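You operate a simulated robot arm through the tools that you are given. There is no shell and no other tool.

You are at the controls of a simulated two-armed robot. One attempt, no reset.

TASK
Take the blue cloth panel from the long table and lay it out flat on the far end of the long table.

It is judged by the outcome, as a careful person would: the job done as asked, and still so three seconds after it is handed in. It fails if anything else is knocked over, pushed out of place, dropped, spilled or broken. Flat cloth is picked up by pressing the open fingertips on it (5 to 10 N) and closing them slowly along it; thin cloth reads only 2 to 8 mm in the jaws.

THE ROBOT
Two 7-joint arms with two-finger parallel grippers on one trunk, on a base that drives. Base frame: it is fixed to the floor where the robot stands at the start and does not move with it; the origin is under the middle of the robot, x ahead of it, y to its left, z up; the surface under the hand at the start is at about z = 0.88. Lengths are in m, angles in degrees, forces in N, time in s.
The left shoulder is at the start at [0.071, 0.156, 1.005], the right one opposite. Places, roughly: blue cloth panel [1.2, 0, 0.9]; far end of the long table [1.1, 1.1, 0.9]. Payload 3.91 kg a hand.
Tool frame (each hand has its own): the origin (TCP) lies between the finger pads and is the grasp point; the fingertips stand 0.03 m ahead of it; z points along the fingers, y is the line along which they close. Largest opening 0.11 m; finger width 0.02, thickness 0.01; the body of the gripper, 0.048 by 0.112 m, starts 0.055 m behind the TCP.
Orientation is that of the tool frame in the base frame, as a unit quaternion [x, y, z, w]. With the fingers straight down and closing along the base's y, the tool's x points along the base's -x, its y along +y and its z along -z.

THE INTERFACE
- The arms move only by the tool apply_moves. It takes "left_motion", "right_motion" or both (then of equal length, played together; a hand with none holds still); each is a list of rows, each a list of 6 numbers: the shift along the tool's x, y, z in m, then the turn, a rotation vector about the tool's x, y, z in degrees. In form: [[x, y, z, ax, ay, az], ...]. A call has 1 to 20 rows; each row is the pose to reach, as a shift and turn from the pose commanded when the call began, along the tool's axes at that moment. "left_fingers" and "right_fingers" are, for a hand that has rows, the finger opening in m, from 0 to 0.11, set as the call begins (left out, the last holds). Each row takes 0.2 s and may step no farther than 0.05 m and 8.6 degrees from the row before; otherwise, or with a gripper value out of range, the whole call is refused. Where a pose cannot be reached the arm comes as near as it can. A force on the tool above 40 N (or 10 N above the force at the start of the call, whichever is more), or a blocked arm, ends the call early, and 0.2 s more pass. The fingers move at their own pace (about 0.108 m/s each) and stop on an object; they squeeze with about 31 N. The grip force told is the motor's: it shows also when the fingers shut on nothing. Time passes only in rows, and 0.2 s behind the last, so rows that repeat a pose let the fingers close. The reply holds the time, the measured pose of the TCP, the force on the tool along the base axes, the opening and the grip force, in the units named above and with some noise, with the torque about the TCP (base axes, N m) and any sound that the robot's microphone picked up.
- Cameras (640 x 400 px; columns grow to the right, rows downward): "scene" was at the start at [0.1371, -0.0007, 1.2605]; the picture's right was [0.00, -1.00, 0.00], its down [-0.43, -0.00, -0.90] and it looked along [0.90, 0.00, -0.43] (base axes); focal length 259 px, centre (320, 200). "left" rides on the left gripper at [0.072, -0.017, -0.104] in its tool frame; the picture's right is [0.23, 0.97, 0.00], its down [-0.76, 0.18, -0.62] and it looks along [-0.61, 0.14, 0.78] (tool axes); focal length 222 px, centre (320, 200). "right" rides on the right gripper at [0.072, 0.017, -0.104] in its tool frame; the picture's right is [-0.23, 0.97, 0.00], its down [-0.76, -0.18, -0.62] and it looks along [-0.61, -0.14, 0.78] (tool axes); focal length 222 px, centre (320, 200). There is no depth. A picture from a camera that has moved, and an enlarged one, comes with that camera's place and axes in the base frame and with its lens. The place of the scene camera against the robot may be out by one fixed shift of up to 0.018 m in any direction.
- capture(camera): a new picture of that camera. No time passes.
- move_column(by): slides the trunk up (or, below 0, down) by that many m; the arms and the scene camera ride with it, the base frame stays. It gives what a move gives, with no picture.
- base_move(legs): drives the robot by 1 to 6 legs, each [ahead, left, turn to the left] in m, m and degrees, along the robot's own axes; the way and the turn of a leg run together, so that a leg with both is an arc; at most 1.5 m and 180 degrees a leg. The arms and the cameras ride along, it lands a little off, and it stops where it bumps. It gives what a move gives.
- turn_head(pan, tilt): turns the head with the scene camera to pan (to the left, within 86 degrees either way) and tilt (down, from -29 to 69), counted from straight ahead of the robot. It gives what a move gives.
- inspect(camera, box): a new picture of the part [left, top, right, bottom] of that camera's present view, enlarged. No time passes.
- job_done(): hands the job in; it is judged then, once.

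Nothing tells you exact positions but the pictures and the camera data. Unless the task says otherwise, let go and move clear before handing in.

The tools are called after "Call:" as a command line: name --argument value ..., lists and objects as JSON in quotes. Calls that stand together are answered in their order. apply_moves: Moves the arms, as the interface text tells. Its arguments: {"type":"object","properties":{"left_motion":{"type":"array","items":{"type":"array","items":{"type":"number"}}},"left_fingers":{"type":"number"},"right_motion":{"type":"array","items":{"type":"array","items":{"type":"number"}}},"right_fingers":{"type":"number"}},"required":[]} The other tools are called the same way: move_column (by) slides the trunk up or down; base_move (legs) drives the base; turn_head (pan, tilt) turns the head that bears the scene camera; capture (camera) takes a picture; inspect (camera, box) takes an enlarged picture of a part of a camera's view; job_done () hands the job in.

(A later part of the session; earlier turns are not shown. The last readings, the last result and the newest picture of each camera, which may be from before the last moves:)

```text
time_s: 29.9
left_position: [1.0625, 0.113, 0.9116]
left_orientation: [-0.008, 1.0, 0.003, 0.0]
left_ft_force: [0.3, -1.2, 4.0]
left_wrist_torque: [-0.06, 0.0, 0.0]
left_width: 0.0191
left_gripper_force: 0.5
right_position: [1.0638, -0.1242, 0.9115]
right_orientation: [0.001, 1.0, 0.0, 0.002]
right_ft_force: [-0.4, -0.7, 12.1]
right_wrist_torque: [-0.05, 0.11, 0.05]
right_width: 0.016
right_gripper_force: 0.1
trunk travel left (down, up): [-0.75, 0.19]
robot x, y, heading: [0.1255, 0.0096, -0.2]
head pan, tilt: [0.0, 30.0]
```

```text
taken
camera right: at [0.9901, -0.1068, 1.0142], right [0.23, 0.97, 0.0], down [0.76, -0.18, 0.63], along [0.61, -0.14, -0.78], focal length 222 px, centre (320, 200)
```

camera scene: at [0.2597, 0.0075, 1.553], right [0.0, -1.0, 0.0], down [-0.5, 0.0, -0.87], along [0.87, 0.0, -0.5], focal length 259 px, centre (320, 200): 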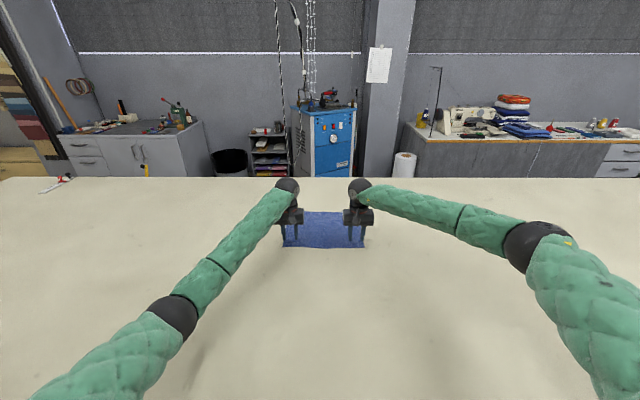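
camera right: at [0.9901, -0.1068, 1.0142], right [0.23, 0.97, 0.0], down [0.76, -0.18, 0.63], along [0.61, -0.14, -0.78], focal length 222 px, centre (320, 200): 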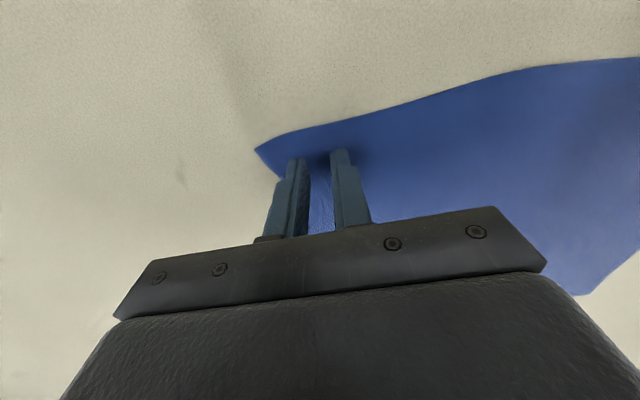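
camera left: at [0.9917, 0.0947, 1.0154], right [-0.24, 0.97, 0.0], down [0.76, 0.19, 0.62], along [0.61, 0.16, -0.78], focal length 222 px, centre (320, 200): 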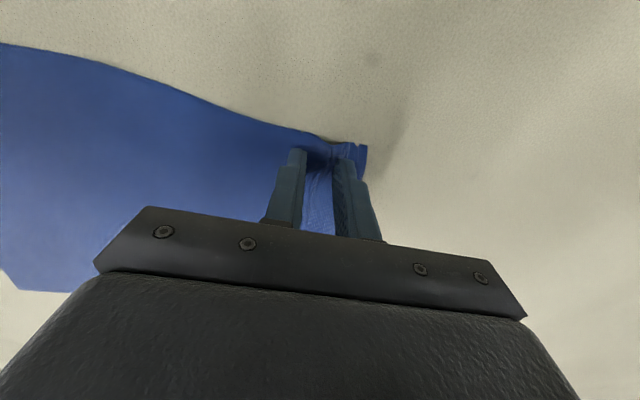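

The left is bunching the cloth well; the right is starting to. I'll continue closing.

Call:
apply_moves --left_motion '[[0, 0, 0.0005, 0, 0, 0]]' --right_motion '[[0, 0, 0, 0, 0, 0]]' --left_fingers 0.011 --right_fingers 0.01

Call:
apply_moves --left_motion '[[0, 0, 0, 0, 0, 0], [0, 0, 0, 0, 0, 0]]' --right_motion '[[0, 0, 0, 0, 0, 0], [0, 0, 0, 0, 0, 0]]' --left_fingers 0.0 --right_fingers 0.0

Call:
capture --camera "left"

Call:
capture --camera "right"

```text
time_s: 30.3
left_position: [1.063, 0.1134, 0.9108]
left_orientation: [-0.007, 1.0, 0.002, 0.0]
left_ft_force: [1.3, -2.2, 7.7]
left_wrist_torque: [-0.11, 0.09, 0.04]
left_width: 0.0116
left_gripper_force: 0.7
right_position: [1.063, -0.1239, 0.9122]
right_orientation: [0.001, 1.0, 0.0, 0.001]
right_ft_force: [1.2, 0.0, 11.0]
right_wrist_torque: [0.01, 0.0, -0.02]
right_width: 0.0098
right_gripper_force: 0.5
trunk travel left (down, up): [-0.75, 0.19]
robot x, y, heading: [0.124, 0.0096, -0.3]
head pan, tilt: [0.0, 30.0]
```

```text
time_s: 30.9
left_position: [1.063, 0.1131, 0.9113]
left_orientation: [-0.007, 1.0, 0.002, 0.001]
left_ft_force: [0.7, -0.4, 8.9]
left_wrist_torque: [-0.06, -0.02, 0.02]
left_width: 0.0002
left_gripper_force: 31.1
right_position: [1.0634, -0.1245, 0.91]
right_orientation: [0.001, 1.0, -0.001, 0.002]
right_ft_force: [1.6, -1.1, 12.5]
right_wrist_torque: [-0.05, 0.06, 0.05]
right_width: 0.0003
right_gripper_force: 31.0
trunk travel left (down, up): [-0.75, 0.19]
robot x, y, heading: [0.1237, 0.0056, 0.1]
head pan, tilt: [0.0, 30.0]
```

```text
taken
camera left: at [0.9914, 0.0945, 1.0152], right [-0.24, 0.97, 0.0], down [0.76, 0.19, 0.63], along [0.61, 0.15, -0.78], focal length 222 px, centre (320, 200)
```

left: 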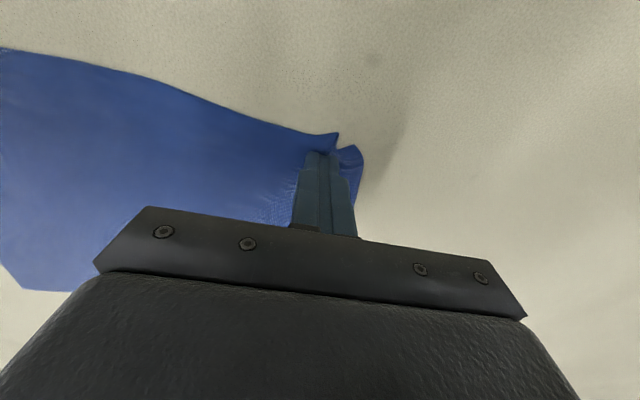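

```text
taken
camera right: at [0.9898, -0.1069, 1.0141], right [0.23, 0.97, 0.0], down [0.76, -0.18, 0.63], along [0.61, -0.14, -0.78], focal length 222 px, centre (320, 200)
```

right: 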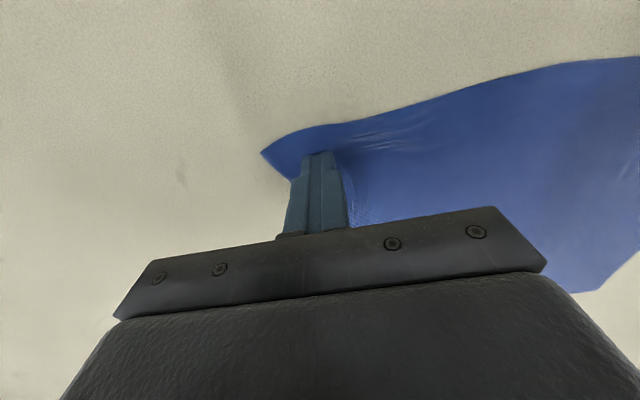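

The jaws read essentially zero, so the cloth may not be pinched. I'll lift 15 mm slowly to test whether anything is held.

Call:
apply_moves --left_motion '[[0, 0, -0.005, 0, 0, 0], [0, 0, -0.01, 0, 0, 0], [0, 0, -0.015, 0, 0, 0]]' --right_motion '[[0, 0, -0.005, 0, 0, 0], [0, 0, -0.01, 0, 0, 0], [0, 0, -0.015, 0, 0, 0]]'

Call:
capture --camera "left"

Call:
capture --camera "right"

```text
time_s: 31.7
left_position: [1.064, 0.1135, 0.9236]
left_orientation: [-0.008, 1.0, 0.002, 0.0]
left_ft_force: [-0.9, -0.5, 0.3]
left_wrist_torque: [0.01, 0.02, 0.01]
left_width: 0.0
left_gripper_force: 31.3
right_position: [1.0643, -0.1238, 0.9232]
right_orientation: [0.0, 1.0, 0.001, 0.001]
right_ft_force: [-0.7, 0.7, -0.1]
right_wrist_torque: [0.02, 0.0, 0.02]
right_width: 0.0
right_gripper_force: 30.5
trunk travel left (down, up): [-0.75, 0.19]
robot x, y, heading: [0.123, 0.0087, -0.4]
head pan, tilt: [0.0, 30.0]
```

```text
taken
camera left: at [0.9936, 0.0948, 1.0286], right [-0.24, 0.97, 0.0], down [0.76, 0.19, 0.62], along [0.6, 0.16, -0.78], focal length 222 px, centre (320, 200)
```

left: 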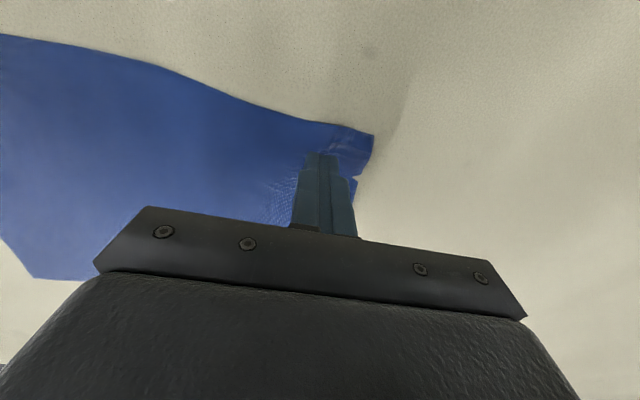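

```text
taken
camera right: at [0.9904, -0.1066, 1.0263], right [0.23, 0.97, 0.0], down [0.76, -0.18, 0.62], along [0.61, -0.14, -0.78], focal length 222 px, centre (320, 200)
```

right: 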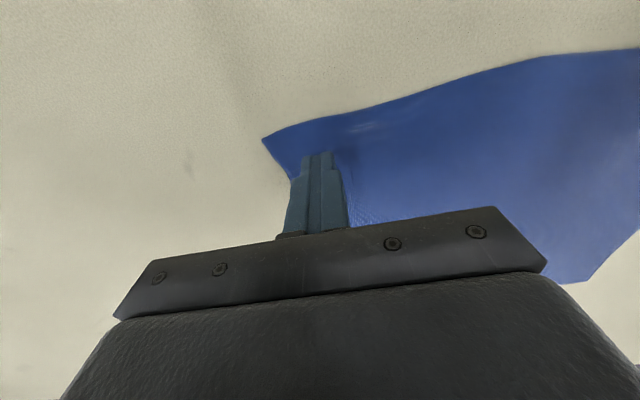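

Nothing held. I'll retry with a wider opening (5.5 cm), nearer the edge, a firmer press of about 8–10 N, and a slower close.

Call:
apply_moves --left_motion '[[0.006, -0.0125, 0, 0, 0, 0], [0.006, -0.0125, 0, 0, 0, 0], [0.006, -0.0125, 0.005, 0, 0, 0], [0.006, -0.0125, 0.01, 0, 0, 0], [0.006, -0.0125, 0.01, 0, 0, 0]]' --right_motion '[[0.006, 0.0093, 0, 0, 0, 0], [0.006, 0.0093, 0, 0, 0, 0], [0.006, 0.0093, 0.005, 0, 0, 0], [0.006, 0.0093, 0.01, 0, 0, 0], [0.006, 0.0093, 0.01, 0, 0, 0]]' --left_fingers 0.055 --right_fingers 0.055

Call:
capture --camera "left"

Call:
capture --camera "right"

```text
time_s: 32.9
left_position: [1.0589, 0.1007, 0.9143]
left_orientation: [-0.009, 1.0, 0.002, 0.0]
left_ft_force: [0.7, 0.3, 0.0]
left_wrist_torque: [-0.03, -0.04, 0.0]
left_width: 0.0548
left_gripper_force: 0.0
right_position: [1.0571, -0.1145, 0.9151]
right_orientation: [0.001, 1.0, 0.0, 0.001]
right_ft_force: [0.7, -0.7, 0.3]
right_wrist_torque: [-0.02, -0.02, -0.01]
right_width: 0.0552
right_gripper_force: 0.1
trunk travel left (down, up): [-0.75, 0.19]
robot x, y, heading: [0.1252, 0.0068, 0.0]
head pan, tilt: [0.0, 30.0]
```

```text
taken
camera left: at [0.9872, 0.0823, 1.0189], right [-0.24, 0.97, 0.0], down [0.76, 0.19, 0.62], along [0.6, 0.15, -0.78], focal length 222 px, centre (320, 200)
```

left: 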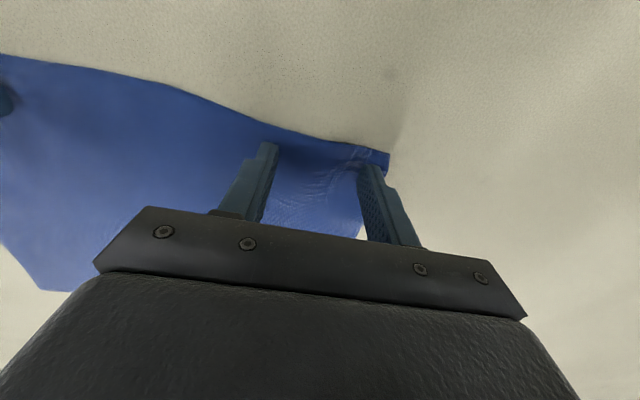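

```text
taken
camera right: at [0.9849, -0.0968, 1.0175], right [0.23, 0.97, 0.0], down [0.76, -0.18, 0.62], along [0.61, -0.14, -0.78], focal length 222 px, centre (320, 200)
```

right: 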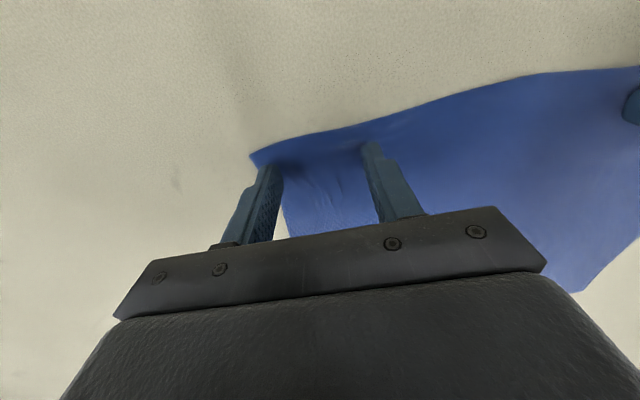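

The outer fingers are right at the side edges, so I'll shift both inward a few mm more and then press down.

Call:
apply_moves --left_motion '[[0, -0.009, 0, 0, 0, 0], [0, -0.009, 0.003, 0, 0, 0], [0, -0.009, 0.0045, 0, 0, 0], [0, -0.009, 0.0045, 0, 0, 0]]' --right_motion '[[0, 0.006, 0, 0, 0, 0], [0, 0.006, 0.003, 0, 0, 0], [0, 0.006, 0.005, 0, 0, 0], [0, 0.006, 0.005, 0, 0, 0]]'

```text
time_s: 33.9
left_position: [1.0581, 0.0912, 0.9112]
left_orientation: [-0.008, 1.0, 0.002, 0.0]
left_ft_force: [-0.6, -0.4, -0.1]
left_wrist_torque: [0.01, -0.01, -0.02]
left_width: 0.0547
left_gripper_force: 0.1
right_position: [1.0587, -0.1082, 0.9118]
right_orientation: [0.001, 1.0, 0.0, 0.002]
right_ft_force: [0.7, -1.7, 13.5]
right_wrist_torque: [-0.16, 0.02, 0.02]
right_width: 0.0549
right_gripper_force: 0.1
trunk travel left (down, up): [-0.75, 0.19]
robot x, y, heading: [0.1243, 0.011, -0.1]
head pan, tilt: [0.0, 30.0]
```

Call:
apply_moves --left_motion '[[0, 0, 0.001, 0, 0, 0], [0, 0, 0.002, 0, 0, 0], [0, 0, 0.002, 0, 0, 0]]' --right_motion '[[0, 0, -0.0005, 0, 0, 0], [0, 0, -0.0008, 0, 0, 0], [0, 0, -0.0008, 0, 0, 0]]'

```text
time_s: 34.7
left_position: [1.0581, 0.0906, 0.9106]
left_orientation: [-0.007, 1.0, 0.003, 0.002]
left_ft_force: [-2.8, 0.6, 14.6]
left_wrist_torque: [-0.44, 0.17, -0.09]
left_width: 0.0549
left_gripper_force: 0.0
right_position: [1.0565, -0.1077, 0.9111]
right_orientation: [0.002, 1.0, 0.0, 0.002]
right_ft_force: [3.3, -0.4, 6.0]
right_wrist_torque: [-0.06, -0.05, 0.01]
right_width: 0.0551
right_gripper_force: 0.2
trunk travel left (down, up): [-0.75, 0.19]
robot x, y, heading: [0.1259, 0.0073, -0.1]
head pan, tilt: [0.0, 30.0]
```

The left press is all on its inner finger (torque shows it), so I'll roll the left tool by about 0.5° and ease the force.

Call:
apply_moves --left_motion '[[0, 0, -0.001, 0.3, 0, 0], [0, 0, -0.001, 0.5, 0, 0], [0, 0, -0.001, 0.5, 0, 0]]' --right_motion '[[0, 0, 0.0003, 0.1, 0, 0], [0, 0, 0.0003, 0.15, 0, 0], [0, 0, 0.0003, 0.15, 0, 0]]'

```text
time_s: 35.5
left_position: [1.0575, 0.0913, 0.911]
left_orientation: [-0.008, 1.0, -0.002, 0.001]
left_ft_force: [-5.4, -1.0, 14.6]
left_wrist_torque: [0.39, 0.22, 0.15]
left_width: 0.0548
left_gripper_force: 0.0
right_position: [1.0568, -0.1078, 0.9111]
right_orientation: [0.0, 1.0, 0.0, 0.002]
right_ft_force: [1.6, 0.9, 2.6]
right_wrist_torque: [0.11, -0.04, -0.06]
right_width: 0.0551
right_gripper_force: 0.0
trunk travel left (down, up): [-0.75, 0.19]
robot x, y, heading: [0.1262, 0.0083, -0.0]
head pan, tilt: [0.0, 30.0]
```

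Call:
apply_moves --left_motion '[[0, 0, -0.0004, -0.15, 0, 0], [0, 0, -0.0006, -0.23, 0, 0], [0, 0, -0.0006, -0.23, 0, 0]]' --right_motion '[[0, 0, 0.0004, -0.06, 0, 0], [0, 0, 0.0007, -0.06, 0, 0], [0, 0, 0.0007, -0.06, 0, 0]]'

```text
time_s: 36.3
left_position: [1.0581, 0.0925, 0.9107]
left_orientation: [-0.008, 1.0, -0.001, 0.001]
left_ft_force: [1.7, -2.9, 6.9]
left_wrist_torque: [-0.08, -0.01, 0.0]
left_width: 0.055
left_gripper_force: 0.1
right_position: [1.0577, -0.1086, 0.9111]
right_orientation: [0.0, 1.0, -0.001, 0.002]
right_ft_force: [-5.8, 1.5, 12.6]
right_wrist_torque: [0.12, 0.18, 0.04]
right_width: 0.0548
right_gripper_force: 0.1
trunk travel left (down, up): [-0.75, 0.19]
robot x, y, heading: [0.1224, 0.0121, -0.4]
head pan, tilt: [0.0, 30.0]
```

Presses are now balanced. I'll close slowly in small steps, watching the force.

Call:
apply_moves --left_motion '[[0, 0, 0.0002, 0, 0, 0]]' --right_motion '[[0, 0, -0.0003, 0, 0, 0]]' --left_fingers 0.047 --right_fingers 0.047

Call:
apply_moves --left_motion '[[0, 0, 0, 0, 0, 0]]' --right_motion '[[0, 0, 0, 0, 0, 0]]' --left_fingers 0.039 --right_fingers 0.039

Call:
capture --camera "left"

Call:
capture --camera "right"

```text
time_s: 36.7
left_position: [1.0568, 0.0925, 0.9119]
left_orientation: [-0.008, 1.0, 0.001, 0.002]
left_ft_force: [-1.9, -0.5, 7.0]
left_wrist_torque: [-0.06, 0.05, -0.01]
left_width: 0.0469
left_gripper_force: 0.0
right_position: [1.0573, -0.1083, 0.9108]
right_orientation: [0.001, 1.0, -0.001, 0.002]
right_ft_force: [1.0, -1.7, 13.2]
right_wrist_torque: [0.11, 0.04, -0.01]
right_width: 0.045
right_gripper_force: 0.0
trunk travel left (down, up): [-0.75, 0.19]
robot x, y, heading: [0.1215, 0.0087, -0.0]
head pan, tilt: [0.0, 30.0]
```

```text
time_s: 37.1
left_position: [1.0567, 0.0929, 0.9114]
left_orientation: [-0.008, 1.0, 0.0, 0.001]
left_ft_force: [-0.1, -0.4, 5.4]
left_wrist_torque: [-0.02, 0.04, 0.03]
left_width: 0.0389
left_gripper_force: 0.0
right_position: [1.0561, -0.1081, 0.911]
right_orientation: [0.001, 1.0, -0.001, 0.002]
right_ft_force: [1.1, 1.1, 14.2]
right_wrist_torque: [0.12, 0.07, 0.01]
right_width: 0.0386
right_gripper_force: 0.1
trunk travel left (down, up): [-0.75, 0.19]
robot x, y, heading: [0.1246, 0.0094, -0.3]
head pan, tilt: [0.0, 30.0]
```

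```text
taken
camera left: at [0.9861, 0.0743, 1.0154], right [-0.24, 0.97, 0.0], down [0.76, 0.19, 0.62], along [0.61, 0.15, -0.78], focal length 222 px, centre (320, 200)
```

left: 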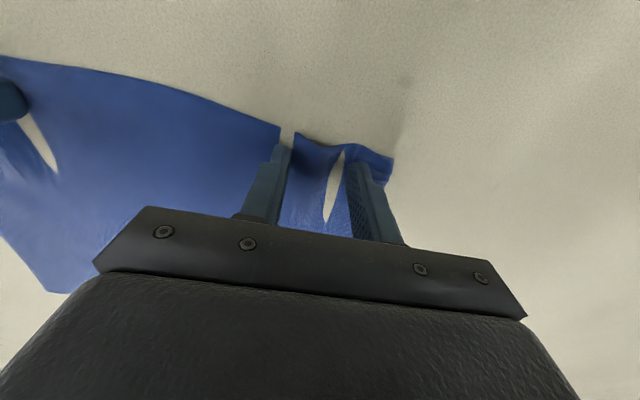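

```text
taken
camera right: at [0.9838, -0.0907, 1.0141], right [0.23, 0.97, 0.0], down [0.76, -0.18, 0.63], along [0.61, -0.14, -0.78], focal length 222 px, centre (320, 200)
```

right: 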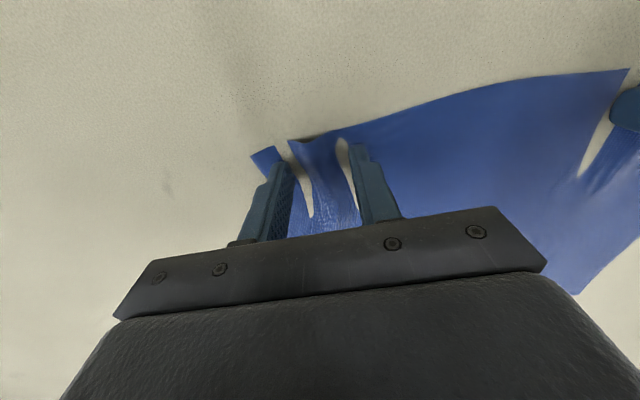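

Light slits are showing in the cloth near the fingers. I'll look closer before continuing.

Call:
inspect --camera "left" --box '[220, 90, 460, 240]'

Call:
inspect --camera "right" --box '[220, 90, 460, 240]'

Call:
inspect --camera "scene" --box '[250, 180, 390, 270]'

```text
2.67 times, centred on (340, 165) of left
camera zoom: at [0.9861, 0.0743, 1.0154], right [-0.24, 0.97, 0.0], down [0.76, 0.19, 0.62], along [0.61, 0.15, -0.78], focal length 592 px, centre (267, 293)
```

zoom: 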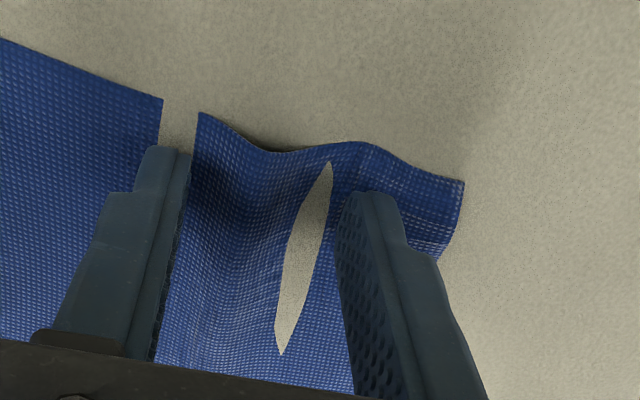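

```text
2.67 times, centred on (340, 165) of right
camera zoom: at [0.9838, -0.0907, 1.0141], right [0.23, 0.97, 0.0], down [0.76, -0.18, 0.63], along [0.61, -0.14, -0.78], focal length 592 px, centre (267, 293)
```

zoom: 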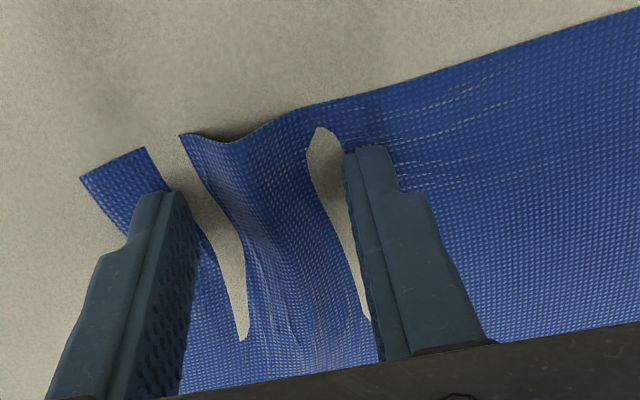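

```text
4.44 times, centred on (320, 225) of scene
camera zoom: at [0.2579, 0.0076, 1.5532], right [0.0, -1.0, 0.0], down [-0.5, 0.0, -0.87], along [0.87, 0.0, -0.5], focal length 1152 px, centre (320, 89)
```

zoom: 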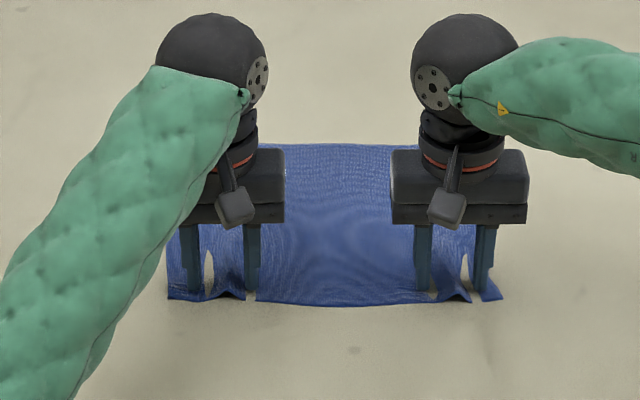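

The slits are only the cloth dipping into the table's surface next to the pressing fingers; a ridge is rising between the fingers as it should. I'll keep closing slowly.

Call:
apply_moves --left_motion '[[0, 0, 0.0003, 0, 0, 0]]' --right_motion '[[0, 0, -0.0004, 0, 0, 0]]' --left_fingers 0.031 --right_fingers 0.031

Call:
apply_moves --left_motion '[[0, 0, 0, 0, 0, 0]]' --right_motion '[[0, 0, 0, 0, 0, 0]]' --left_fingers 0.023 --right_fingers 0.023

Call:
inspect --camera "left" --box '[220, 90, 460, 240]'

Call:
inspect --camera "right" --box '[220, 90, 460, 240]'

```text
time_s: 37.5
left_position: [1.0578, 0.0922, 0.9119]
left_orientation: [-0.008, 1.0, 0.0, 0.002]
left_ft_force: [0.0, 1.1, 5.5]
left_wrist_torque: [0.03, 0.05, 0.03]
left_width: 0.0313
left_gripper_force: 0.7
right_position: [1.0574, -0.1076, 0.9119]
right_orientation: [0.0, 1.0, -0.001, 0.002]
right_ft_force: [-0.3, -0.9, 13.8]
right_wrist_torque: [0.05, 0.08, 0.01]
right_width: 0.029
right_gripper_force: 0.0
trunk travel left (down, up): [-0.75, 0.19]
robot x, y, heading: [0.1247, 0.0096, -0.2]
head pan, tilt: [0.0, 30.0]
```

```text
time_s: 37.9
left_position: [1.0581, 0.0912, 0.9109]
left_orientation: [-0.008, 1.0, 0.0, 0.001]
left_ft_force: [-1.8, -4.1, 8.2]
left_wrist_torque: [-0.2, 0.04, -0.02]
left_width: 0.024
left_gripper_force: 0.6
right_position: [1.0562, -0.1068, 0.911]
right_orientation: [0.001, 1.0, 0.0, 0.002]
right_ft_force: [-0.7, 5.7, 12.0]
right_wrist_torque: [0.19, 0.01, -0.01]
right_width: 0.0236
right_gripper_force: 0.3
trunk travel left (down, up): [-0.75, 0.19]
robot x, y, heading: [0.1241, 0.01, -0.3]
head pan, tilt: [0.0, 30.0]
```

```text
2.67 times, centred on (340, 165) of left
camera zoom: at [0.986, 0.0742, 1.0154], right [-0.24, 0.97, 0.0], down [0.76, 0.19, 0.62], along [0.61, 0.15, -0.78], focal length 592 px, centre (267, 293)
```

zoom: 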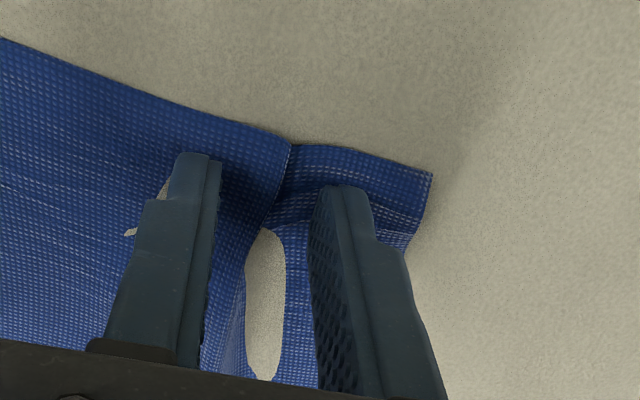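

```text
2.67 times, centred on (340, 165) of right
camera zoom: at [0.9835, -0.09, 1.0141], right [0.23, 0.97, 0.0], down [0.76, -0.18, 0.63], along [0.61, -0.14, -0.78], focal length 592 px, centre (267, 293)
```

zoom: 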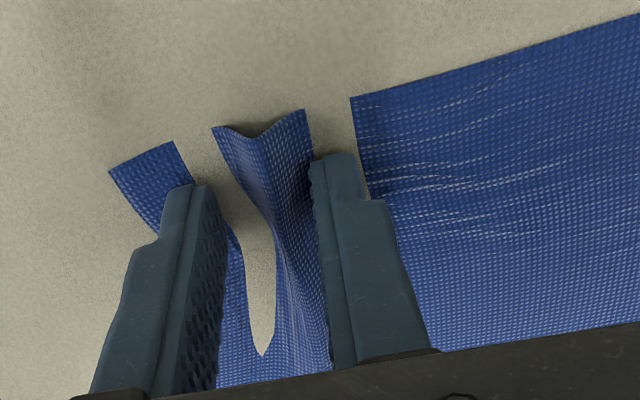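

Folds are gathering between both pairs of fingers. Continuing to close.

Call:
apply_moves --left_motion '[[0, 0, 0, 0, 0, 0]]' --right_motion '[[0, 0, 0, 0, 0, 0]]' --left_fingers 0.017 --right_fingers 0.017

Call:
apply_moves --left_motion '[[0, 0, 0, 0, 0, 0]]' --right_motion '[[0, 0, 0, 0, 0, 0]]' --left_fingers 0.011 --right_fingers 0.011

Call:
inspect --camera "left" --box '[220, 90, 460, 240]'

Call:
inspect --camera "right" --box '[220, 90, 460, 240]'

```text
time_s: 38.3
left_position: [1.0573, 0.0929, 0.9115]
left_orientation: [-0.008, 1.0, 0.0, 0.001]
left_ft_force: [-0.4, -1.0, 11.4]
left_wrist_torque: [-0.13, 0.04, -0.01]
left_width: 0.0172
left_gripper_force: 0.0
right_position: [1.057, -0.1081, 0.9123]
right_orientation: [0.001, 1.0, -0.002, 0.002]
right_ft_force: [-2.0, 3.7, 11.0]
right_wrist_torque: [0.19, 0.08, 0.01]
right_width: 0.0176
right_gripper_force: 0.2
trunk travel left (down, up): [-0.75, 0.19]
robot x, y, heading: [0.1226, 0.0103, -0.3]
head pan, tilt: [0.0, 30.0]
```

```text
time_s: 38.7
left_position: [1.0571, 0.0936, 0.9116]
left_orientation: [-0.008, 1.0, 0.0, 0.001]
left_ft_force: [-0.2, -2.2, 12.5]
left_wrist_torque: [-0.12, 0.02, -0.01]
left_width: 0.0116
left_gripper_force: 0.8
right_position: [1.0557, -0.1073, 0.9113]
right_orientation: [0.001, 1.0, -0.002, 0.001]
right_ft_force: [-1.6, 4.0, 9.7]
right_wrist_torque: [0.14, 0.09, 0.0]
right_width: 0.0117
right_gripper_force: 0.4
trunk travel left (down, up): [-0.75, 0.19]
robot x, y, heading: [0.1225, 0.0066, -0.2]
head pan, tilt: [0.0, 30.0]
```

```text
2.67 times, centred on (340, 165) of left
camera zoom: at [0.986, 0.0746, 1.0157], right [-0.24, 0.97, 0.0], down [0.76, 0.19, 0.62], along [0.61, 0.15, -0.78], focal length 592 px, centre (267, 293)
```

zoom: 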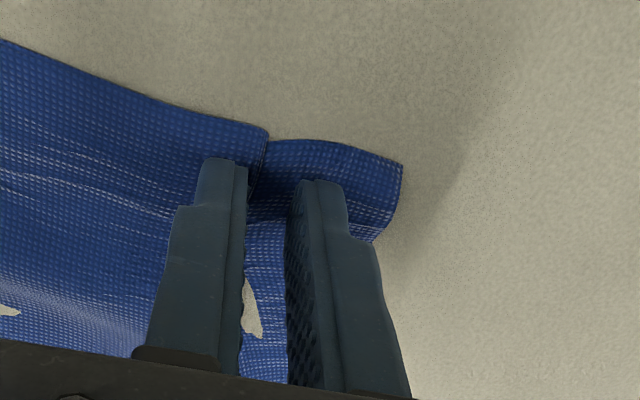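

```text
2.67 times, centred on (340, 165) of right
camera zoom: at [0.9834, -0.0905, 1.0141], right [0.23, 0.97, 0.0], down [0.76, -0.18, 0.63], along [0.61, -0.14, -0.78], focal length 592 px, centre (267, 293)
```

zoom: 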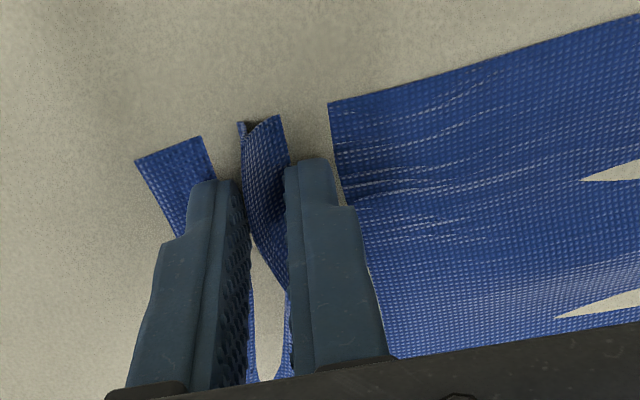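

The right has a clear fold between its fingers. I'll close both fully and check the jaw readings.

Call:
apply_moves --left_motion '[[0, 0, 0, 0, 0, 0]]' --right_motion '[[0, 0, 0, 0, 0, 0]]' --left_fingers 0.006 --right_fingers 0.006

Call:
apply_moves --left_motion '[[0, 0, 0, 0, 0, 0], [0, 0, 0, 0, 0, 0]]' --right_motion '[[0, 0, 0, 0, 0, 0], [0, 0, 0, 0, 0, 0]]' --left_fingers 0.0 --right_fingers 0.0

Call:
inspect --camera "left" --box '[220, 90, 460, 240]'

Call:
inspect --camera "right" --box '[220, 90, 460, 240]'

```text
time_s: 39.1
left_position: [1.0572, 0.0931, 0.9111]
left_orientation: [-0.01, 1.0, 0.0, 0.002]
left_ft_force: [-1.7, -0.1, 12.5]
left_wrist_torque: [-0.16, 0.1, -0.03]
left_width: 0.0061
left_gripper_force: 0.5
right_position: [1.0559, -0.1077, 0.9103]
right_orientation: [0.001, 1.0, -0.001, 0.002]
right_ft_force: [0.1, 4.0, 7.4]
right_wrist_torque: [0.14, 0.03, 0.0]
right_width: 0.0069
right_gripper_force: 0.8
trunk travel left (down, up): [-0.75, 0.19]
robot x, y, heading: [0.1263, 0.0085, -0.1]
head pan, tilt: [0.0, 30.0]
```

```text
time_s: 39.7
left_position: [1.0575, 0.0914, 0.9121]
left_orientation: [-0.008, 1.0, 0.0, 0.001]
left_ft_force: [-0.9, -7.6, 14.4]
left_wrist_torque: [-0.35, 0.05, -0.01]
left_width: 0.0
left_gripper_force: 31.2
right_position: [1.0561, -0.1073, 0.9117]
right_orientation: [-0.001, 1.0, -0.002, 0.002]
right_ft_force: [0.6, 10.4, 6.4]
right_wrist_torque: [0.31, 0.0, -0.02]
right_width: 0.0019
right_gripper_force: 31.3
trunk travel left (down, up): [-0.75, 0.19]
robot x, y, heading: [0.1224, 0.006, -0.2]
head pan, tilt: [0.0, 30.0]
```

```text
2.67 times, centred on (340, 165) of left
camera zoom: at [0.9859, 0.0736, 1.0157], right [-0.24, 0.97, 0.0], down [0.76, 0.19, 0.62], along [0.61, 0.15, -0.78], focal length 592 px, centre (267, 293)
```

zoom: 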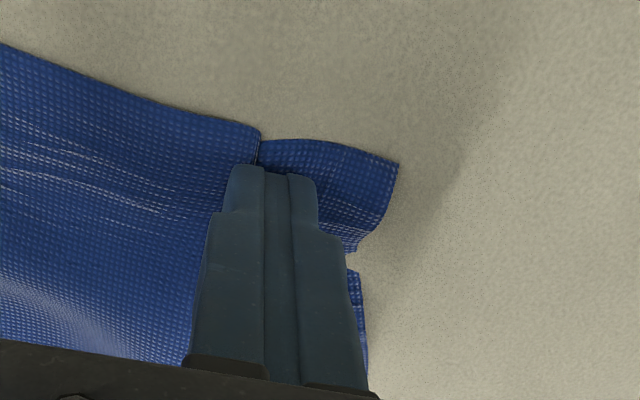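

```text
2.67 times, centred on (340, 165) of right
camera zoom: at [0.9834, -0.0904, 1.0142], right [0.23, 0.97, 0.0], down [0.76, -0.18, 0.63], along [0.61, -0.14, -0.78], focal length 592 px, centre (267, 293)
```

zoom: 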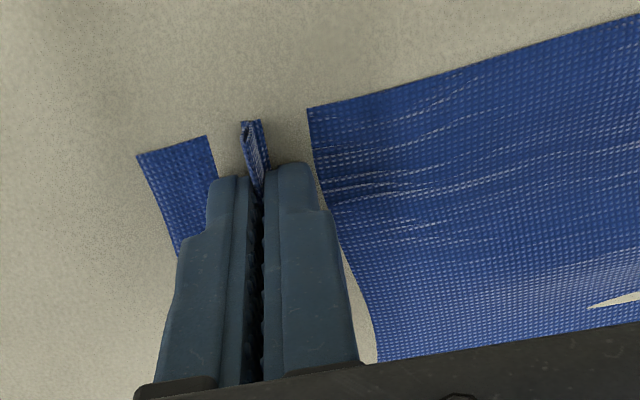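

The right hand now has the cloth (1.9 mm fold in the jaws); the left missed. I'll lift the left, reopen and redo it with a firmer press, while the right holds still.

Call:
apply_moves --left_motion '[[0, 0, -0.005, 0, 0, 0], [0, 0, -0.01, 0, 0, 0], [0, 0, -0.015, 0, 0, 0]]'

Call:
apply_moves --left_motion '[[0, 0, 0, 0, 0, 0], [0, 0, 0, 0, 0, 0], [0, 0, 0, 0, 0, 0]]' --left_fingers 0.055

Call:
capture --camera "left"

Call:
inspect --camera "scene" --box '[250, 180, 390, 270]'

```text
time_s: 40.5
left_position: [1.0586, 0.0918, 0.9262]
left_orientation: [-0.008, 1.0, 0.0, 0.0]
left_ft_force: [0.3, -0.1, -0.1]
left_wrist_torque: [0.04, -0.01, 0.01]
left_width: 0.0
left_gripper_force: 31.2
right_position: [1.0573, -0.1079, 0.9113]
right_orientation: [0.001, 1.0, 0.0, 0.002]
right_ft_force: [-1.6, 3.0, 13.7]
right_wrist_torque: [0.06, 0.1, -0.01]
right_width: 0.0021
right_gripper_force: 31.2
trunk travel left (down, up): [-0.75, 0.19]
robot x, y, heading: [0.1246, 0.012, -0.0]
head pan, tilt: [0.0, 30.0]
```

```text
time_s: 41.3
left_position: [1.0569, 0.091, 0.9251]
left_orientation: [-0.008, 1.0, 0.0, 0.0]
left_ft_force: [0.3, 0.6, 0.0]
left_wrist_torque: [-0.02, 0.0, 0.04]
left_width: 0.055
left_gripper_force: 0.1
right_position: [1.0557, -0.1076, 0.9106]
right_orientation: [0.001, 1.0, -0.001, 0.003]
right_ft_force: [-1.1, 1.2, 15.7]
right_wrist_torque: [-0.01, 0.11, 0.0]
right_width: 0.0023
right_gripper_force: 30.7
trunk travel left (down, up): [-0.75, 0.19]
robot x, y, heading: [0.1219, 0.01, -0.2]
head pan, tilt: [0.0, 30.0]
```

```text
taken
camera left: at [0.9865, 0.0736, 1.0298], right [-0.24, 0.97, 0.0], down [0.76, 0.19, 0.62], along [0.61, 0.15, -0.78], focal length 222 px, centre (320, 200)
```

left: 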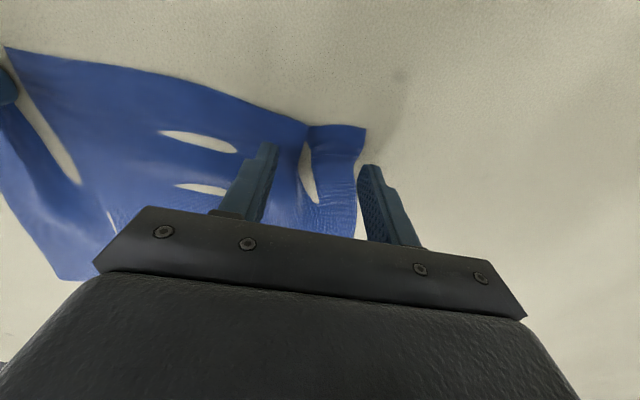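

```text
4.44 times, centred on (320, 225) of scene
camera zoom: at [0.2582, 0.0077, 1.5532], right [0.0, -1.0, 0.0], down [-0.5, 0.0, -0.87], along [0.87, 0.0, -0.5], focal length 1152 px, centre (320, 89)
```

zoom: 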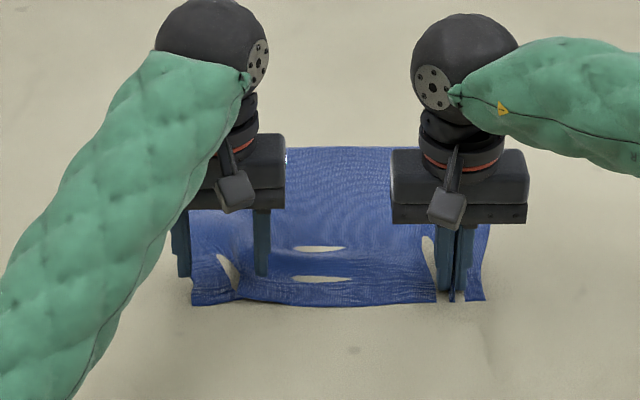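

The left corner has shifted in to about (1.034, 0.117), with a partial ridge near y 0.09. I'll re-place the left fingers straddling that ridge and press more firmly.

Call:
apply_moves --left_motion '[[0, -0.0135, 0, 0, 0, 0], [0, -0.0135, 0.006, 0, 0, 0], [0, -0.0135, 0.012, 0, 0, 0], [0, -0.0135, 0.0145, 0, 0, 0], [0, -0.0135, 0.0145, 0, 0, 0]]'

Call:
inspect --camera "left" --box '[200, 90, 440, 240]'

```text
time_s: 42.5
left_position: [1.0574, 0.0786, 0.9106]
left_orientation: [-0.008, 1.0, 0.0, 0.001]
left_ft_force: [0.5, 0.9, 4.8]
left_wrist_torque: [0.06, -0.02, -0.02]
left_width: 0.055
left_gripper_force: 0.2
right_position: [1.0568, -0.1081, 0.9119]
right_orientation: [0.001, 1.0, 0.0, 0.002]
right_ft_force: [2.4, -0.6, 16.3]
right_wrist_torque: [-0.03, -0.01, 0.0]
right_width: 0.002
right_gripper_force: 31.0
trunk travel left (down, up): [-0.75, 0.19]
robot x, y, heading: [0.1245, 0.0061, 0.1]
head pan, tilt: [0.0, 30.0]
```

```text
2.67 times, centred on (320, 165) of left
camera zoom: at [0.9863, 0.0605, 1.0154], right [-0.24, 0.97, 0.0], down [0.76, 0.19, 0.62], along [0.61, 0.15, -0.78], focal length 592 px, centre (320, 293)
```

zoom: 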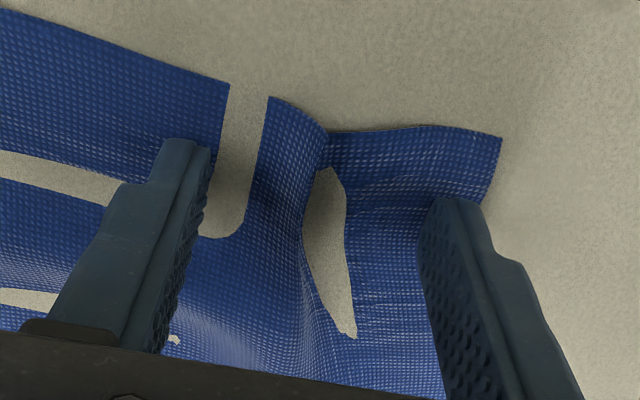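

Call:
apply_moves --left_motion '[[0, 0, 0.001, 0, 0, 0], [0, 0, 0.0014, 0, 0, 0], [0, 0, 0.0014, 0, 0, 0]]'

Call:
apply_moves --left_motion '[[0, 0, 0, 0, 0, 0]]' --left_fingers 0.047

Call:
apply_moves --left_motion '[[0, 0, 0, 0, 0, 0]]' --left_fingers 0.039

Call:
inspect --camera "left" --box '[200, 90, 440, 240]'

```text
time_s: 43.3
left_position: [1.0578, 0.0788, 0.9113]
left_orientation: [-0.008, 1.0, 0.0, 0.002]
left_ft_force: [2.7, -1.2, 20.2]
left_wrist_torque: [0.18, 0.01, -0.06]
left_width: 0.055
left_gripper_force: 0.1
right_position: [1.0563, -0.1087, 0.9115]
right_orientation: [0.0, 1.0, -0.001, 0.001]
right_ft_force: [3.4, 0.7, 9.8]
right_wrist_torque: [0.03, -0.06, -0.03]
right_width: 0.0018
right_gripper_force: 31.1
trunk travel left (down, up): [-0.75, 0.19]
robot x, y, heading: [0.1234, 0.0107, 0.1]
head pan, tilt: [0.0, 30.0]
```

```text
time_s: 43.7
left_position: [1.0566, 0.0785, 0.9116]
left_orientation: [-0.008, 1.0, 0.0, 0.002]
left_ft_force: [2.4, -1.8, 23.6]
left_wrist_torque: [0.02, 0.08, -0.05]
left_width: 0.0427
left_gripper_force: 0.1
right_position: [1.055, -0.1081, 0.9122]
right_orientation: [0.0, 1.0, -0.001, 0.002]
right_ft_force: [2.5, 1.6, 6.4]
right_wrist_torque: [0.02, -0.07, -0.01]
right_width: 0.0018
right_gripper_force: 31.2
trunk travel left (down, up): [-0.75, 0.19]
robot x, y, heading: [0.1244, 0.0092, -0.1]
head pan, tilt: [0.0, 30.0]
```

```text
time_s: 44.1
left_position: [1.0572, 0.0786, 0.9117]
left_orientation: [-0.008, 1.0, 0.0, 0.002]
left_ft_force: [2.2, -0.9, 26.7]
left_wrist_torque: [0.05, 0.09, 0.01]
left_width: 0.0389
left_gripper_force: 0.0
right_position: [1.0556, -0.1074, 0.9117]
right_orientation: [0.0, 1.0, -0.001, 0.001]
right_ft_force: [1.7, 1.7, 3.9]
right_wrist_torque: [0.08, -0.04, 0.0]
right_width: 0.0018
right_gripper_force: 31.0
trunk travel left (down, up): [-0.75, 0.19]
robot x, y, heading: [0.1251, 0.0096, -0.1]
head pan, tilt: [0.0, 30.0]
```

```text
2.67 times, centred on (320, 165) of left
camera zoom: at [0.9857, 0.0607, 1.0151], right [-0.24, 0.97, 0.0], down [0.76, 0.19, 0.63], along [0.61, 0.15, -0.78], focal length 592 px, centre (320, 293)
```

zoom: 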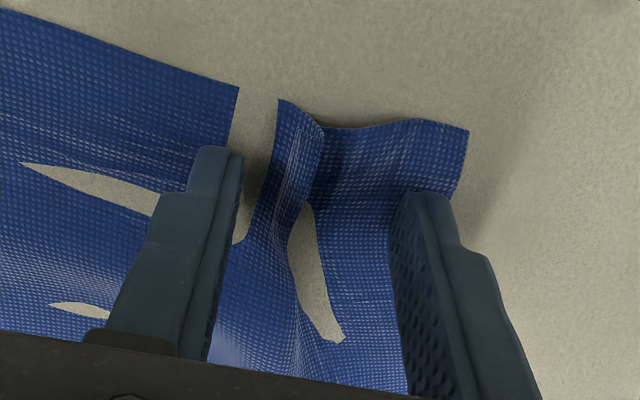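

The left press has crept up to about 27 N; I'll ease it off while continuing to close slowly.

Call:
apply_moves --left_motion '[[0, 0, -0.0012, 0, 0, 0]]' --left_fingers 0.034

Call:
apply_moves --left_motion '[[0, 0, 0, 0, 0, 0]]' --left_fingers 0.028

Call:
apply_moves --left_motion '[[0, 0, 0, 0, 0, 0]]' --left_fingers 0.022

Call:
inspect --camera "left" --box '[200, 90, 440, 240]'

```text
time_s: 44.5
left_position: [1.0563, 0.0784, 0.9113]
left_orientation: [-0.008, 1.0, 0.0, 0.001]
left_ft_force: [0.1, -2.6, 20.4]
left_wrist_torque: [0.01, 0.08, -0.03]
left_width: 0.0297
left_gripper_force: 0.1
right_position: [1.0562, -0.1075, 0.911]
right_orientation: [0.001, 1.0, -0.001, 0.002]
right_ft_force: [-0.5, 2.1, 3.1]
right_wrist_torque: [0.02, -0.03, -0.01]
right_width: 0.0018
right_gripper_force: 30.6
trunk travel left (down, up): [-0.75, 0.19]
robot x, y, heading: [0.1238, 0.0108, -0.3]
head pan, tilt: [0.0, 30.0]
```

```text
time_s: 44.9
left_position: [1.0583, 0.0789, 0.9101]
left_orientation: [-0.007, 1.0, 0.0, 0.0]
left_ft_force: [-2.7, -1.6, 18.3]
left_wrist_torque: [0.03, 0.1, -0.01]
left_width: 0.026
left_gripper_force: 0.0
right_position: [1.0565, -0.1081, 0.9118]
right_orientation: [0.001, 1.0, 0.0, 0.002]
right_ft_force: [-1.0, 0.9, 3.6]
right_wrist_torque: [0.05, 0.04, 0.01]
right_width: 0.0021
right_gripper_force: 31.2
trunk travel left (down, up): [-0.75, 0.19]
robot x, y, heading: [0.1252, 0.008, -0.3]
head pan, tilt: [0.0, 30.0]
```

```text
time_s: 45.3
left_position: [1.0564, 0.079, 0.9108]
left_orientation: [-0.008, 1.0, 0.0, 0.0]
left_ft_force: [-1.9, -2.9, 15.3]
left_wrist_torque: [-0.04, 0.15, -0.02]
left_width: 0.0226
left_gripper_force: 0.5
right_position: [1.0557, -0.1075, 0.9113]
right_orientation: [0.0, 1.0, -0.001, 0.002]
right_ft_force: [-0.5, 3.2, 3.9]
right_wrist_torque: [0.09, 0.07, 0.02]
right_width: 0.002
right_gripper_force: 30.2
trunk travel left (down, up): [-0.75, 0.19]
robot x, y, heading: [0.1229, 0.0066, -0.3]
head pan, tilt: [0.0, 30.0]
```

```text
2.67 times, centred on (320, 165) of left
camera zoom: at [0.9859, 0.0609, 1.0153], right [-0.24, 0.97, 0.0], down [0.76, 0.19, 0.62], along [0.61, 0.15, -0.78], focal length 592 px, centre (320, 293)
```

zoom: 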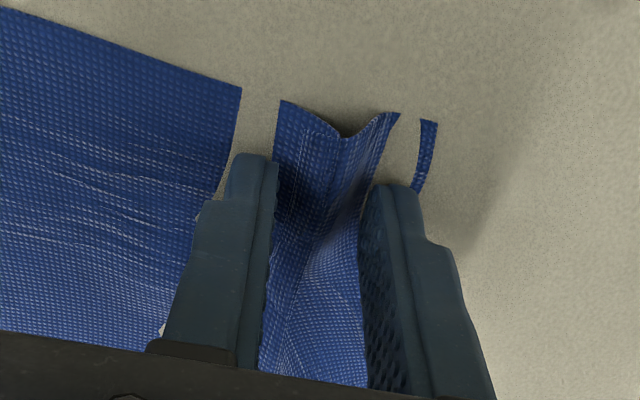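

The fold is now gathering nicely between the left fingers. I'll continue closing slowly.

Call:
apply_moves --left_motion '[[0, 0, -0.0003, 0, 0, 0]]' --left_fingers 0.016

Call:
apply_moves --left_motion '[[0, 0, 0, 0, 0, 0]]' --left_fingers 0.011

Call:
apply_moves --left_motion '[[0, 0, 0, 0, 0, 0]]' --left_fingers 0.006

Call:
apply_moves --left_motion '[[0, 0, 0, 0, 0, 0], [0, 0, 0, 0, 0, 0]]' --left_fingers 0.0

Call:
inspect --camera "left" --box '[200, 90, 440, 240]'

```text
time_s: 45.7
left_position: [1.0578, 0.0778, 0.91]
left_orientation: [-0.009, 1.0, 0.0, 0.001]
left_ft_force: [-2.1, -9.3, 13.8]
left_wrist_torque: [-0.27, 0.04, 0.0]
left_width: 0.0156
left_gripper_force: 8.0
right_position: [1.0567, -0.1081, 0.9107]
right_orientation: [0.0, 1.0, 0.0, 0.003]
right_ft_force: [-0.5, 9.8, 4.6]
right_wrist_torque: [0.32, 0.02, 0.05]
right_width: 0.0023
right_gripper_force: 30.6
trunk travel left (down, up): [-0.75, 0.19]
robot x, y, heading: [0.1218, 0.0069, -0.2]
head pan, tilt: [0.0, 30.0]
```

```text
time_s: 46.1
left_position: [1.0565, 0.0776, 0.9123]
left_orientation: [-0.008, 1.0, 0.0, 0.0]
left_ft_force: [-0.5, -13.2, 11.6]
left_wrist_torque: [-0.41, 0.04, 0.04]
left_width: 0.013
left_gripper_force: 9.8
right_position: [1.0567, -0.1078, 0.911]
right_orientation: [0.0, 1.0, 0.0, 0.002]
right_ft_force: [-0.6, 14.8, 5.0]
right_wrist_torque: [0.45, 0.02, 0.01]
right_width: 0.0016
right_gripper_force: 30.4
trunk travel left (down, up): [-0.75, 0.19]
robot x, y, heading: [0.1248, 0.0093, -0.5]
head pan, tilt: [0.0, 30.0]
```

```text
time_s: 46.5
left_position: [1.0575, 0.078, 0.9116]
left_orientation: [-0.006, 1.0, 0.001, 0.0]
left_ft_force: [-1.3, -15.1, 12.1]
left_wrist_torque: [-0.51, 0.08, 0.03]
left_width: 0.0117
left_gripper_force: 6.1
right_position: [1.0568, -0.1077, 0.9097]
right_orientation: [0.0, 1.0, 0.0, 0.002]
right_ft_force: [-0.6, 16.8, 7.2]
right_wrist_torque: [0.58, 0.05, 0.01]
right_width: 0.002
right_gripper_force: 30.6
trunk travel left (down, up): [-0.75, 0.19]
robot x, y, heading: [0.1254, 0.0098, -0.1]
head pan, tilt: [0.0, 30.0]
```

```text
time_s: 47.1
left_position: [1.0581, 0.0782, 0.9119]
left_orientation: [-0.007, 1.0, -0.001, 0.001]
left_ft_force: [0.4, -34.7, 7.8]
left_wrist_torque: [-1.05, -0.03, 0.06]
left_width: 0.0026
left_gripper_force: 31.0
right_position: [1.0556, -0.1066, 0.9112]
right_orientation: [0.0, 1.0, 0.0, 0.002]
right_ft_force: [-1.0, 32.5, 8.0]
right_wrist_torque: [1.0, 0.03, 0.06]
right_width: 0.0025
right_gripper_force: 31.2
trunk travel left (down, up): [-0.75, 0.19]
robot x, y, heading: [0.1232, 0.0062, -0.0]
head pan, tilt: [0.0, 30.0]
```

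```text
2.67 times, centred on (320, 165) of left
camera zoom: at [0.9864, 0.0592, 1.0154], right [-0.24, 0.97, 0.0], down [0.76, 0.19, 0.62], along [0.61, 0.15, -0.78], focal length 592 px, centre (320, 293)
```

zoom: 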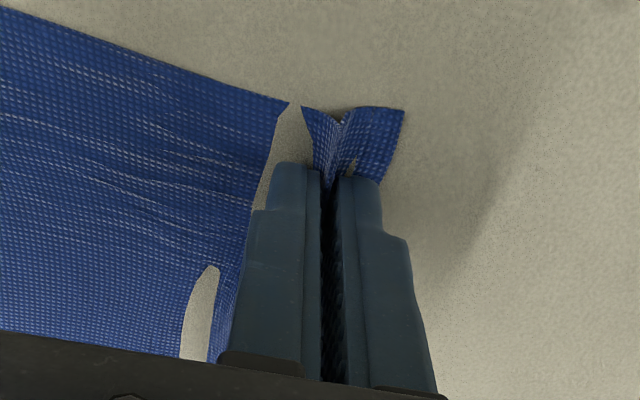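

Both hands now hold the cloth (2.6 and 2.5 mm), but it's stretched taut between them at about 33 N. I'll bring the hands slightly together to relieve the tension, then lift a little.

Call:
apply_moves --left_motion '[[0, -0.003, 0, 0, 0, 0], [0, -0.005, -0.001, 0, 0, 0], [0, -0.007, -0.002, 0, 0, 0], [0, -0.007, -0.002, 0, 0, 0]]' --right_motion '[[0, 0.003, 0, 0, 0, 0], [0, 0.005, -0.001, 0, 0, 0], [0, 0.007, -0.002, 0, 0, 0], [0, 0.007, -0.002, 0, 0, 0]]'

```text
time_s: 48.1
left_position: [1.0572, 0.072, 0.9113]
left_orientation: [-0.009, 1.0, 0.001, 0.0]
left_ft_force: [-0.1, 0.1, 1.4]
left_wrist_torque: [0.04, 0.04, 0.0]
left_width: 0.0029
left_gripper_force: 30.7
right_position: [1.0578, -0.1022, 0.9113]
right_orientation: [0.001, 1.0, -0.002, 0.001]
right_ft_force: [-0.8, -1.1, 2.7]
right_wrist_torque: [0.01, 0.02, 0.01]
right_width: 0.0017
right_gripper_force: 31.0
trunk travel left (down, up): [-0.75, 0.19]
robot x, y, heading: [0.1226, 0.0089, -0.2]
head pan, tilt: [0.0, 30.0]
```

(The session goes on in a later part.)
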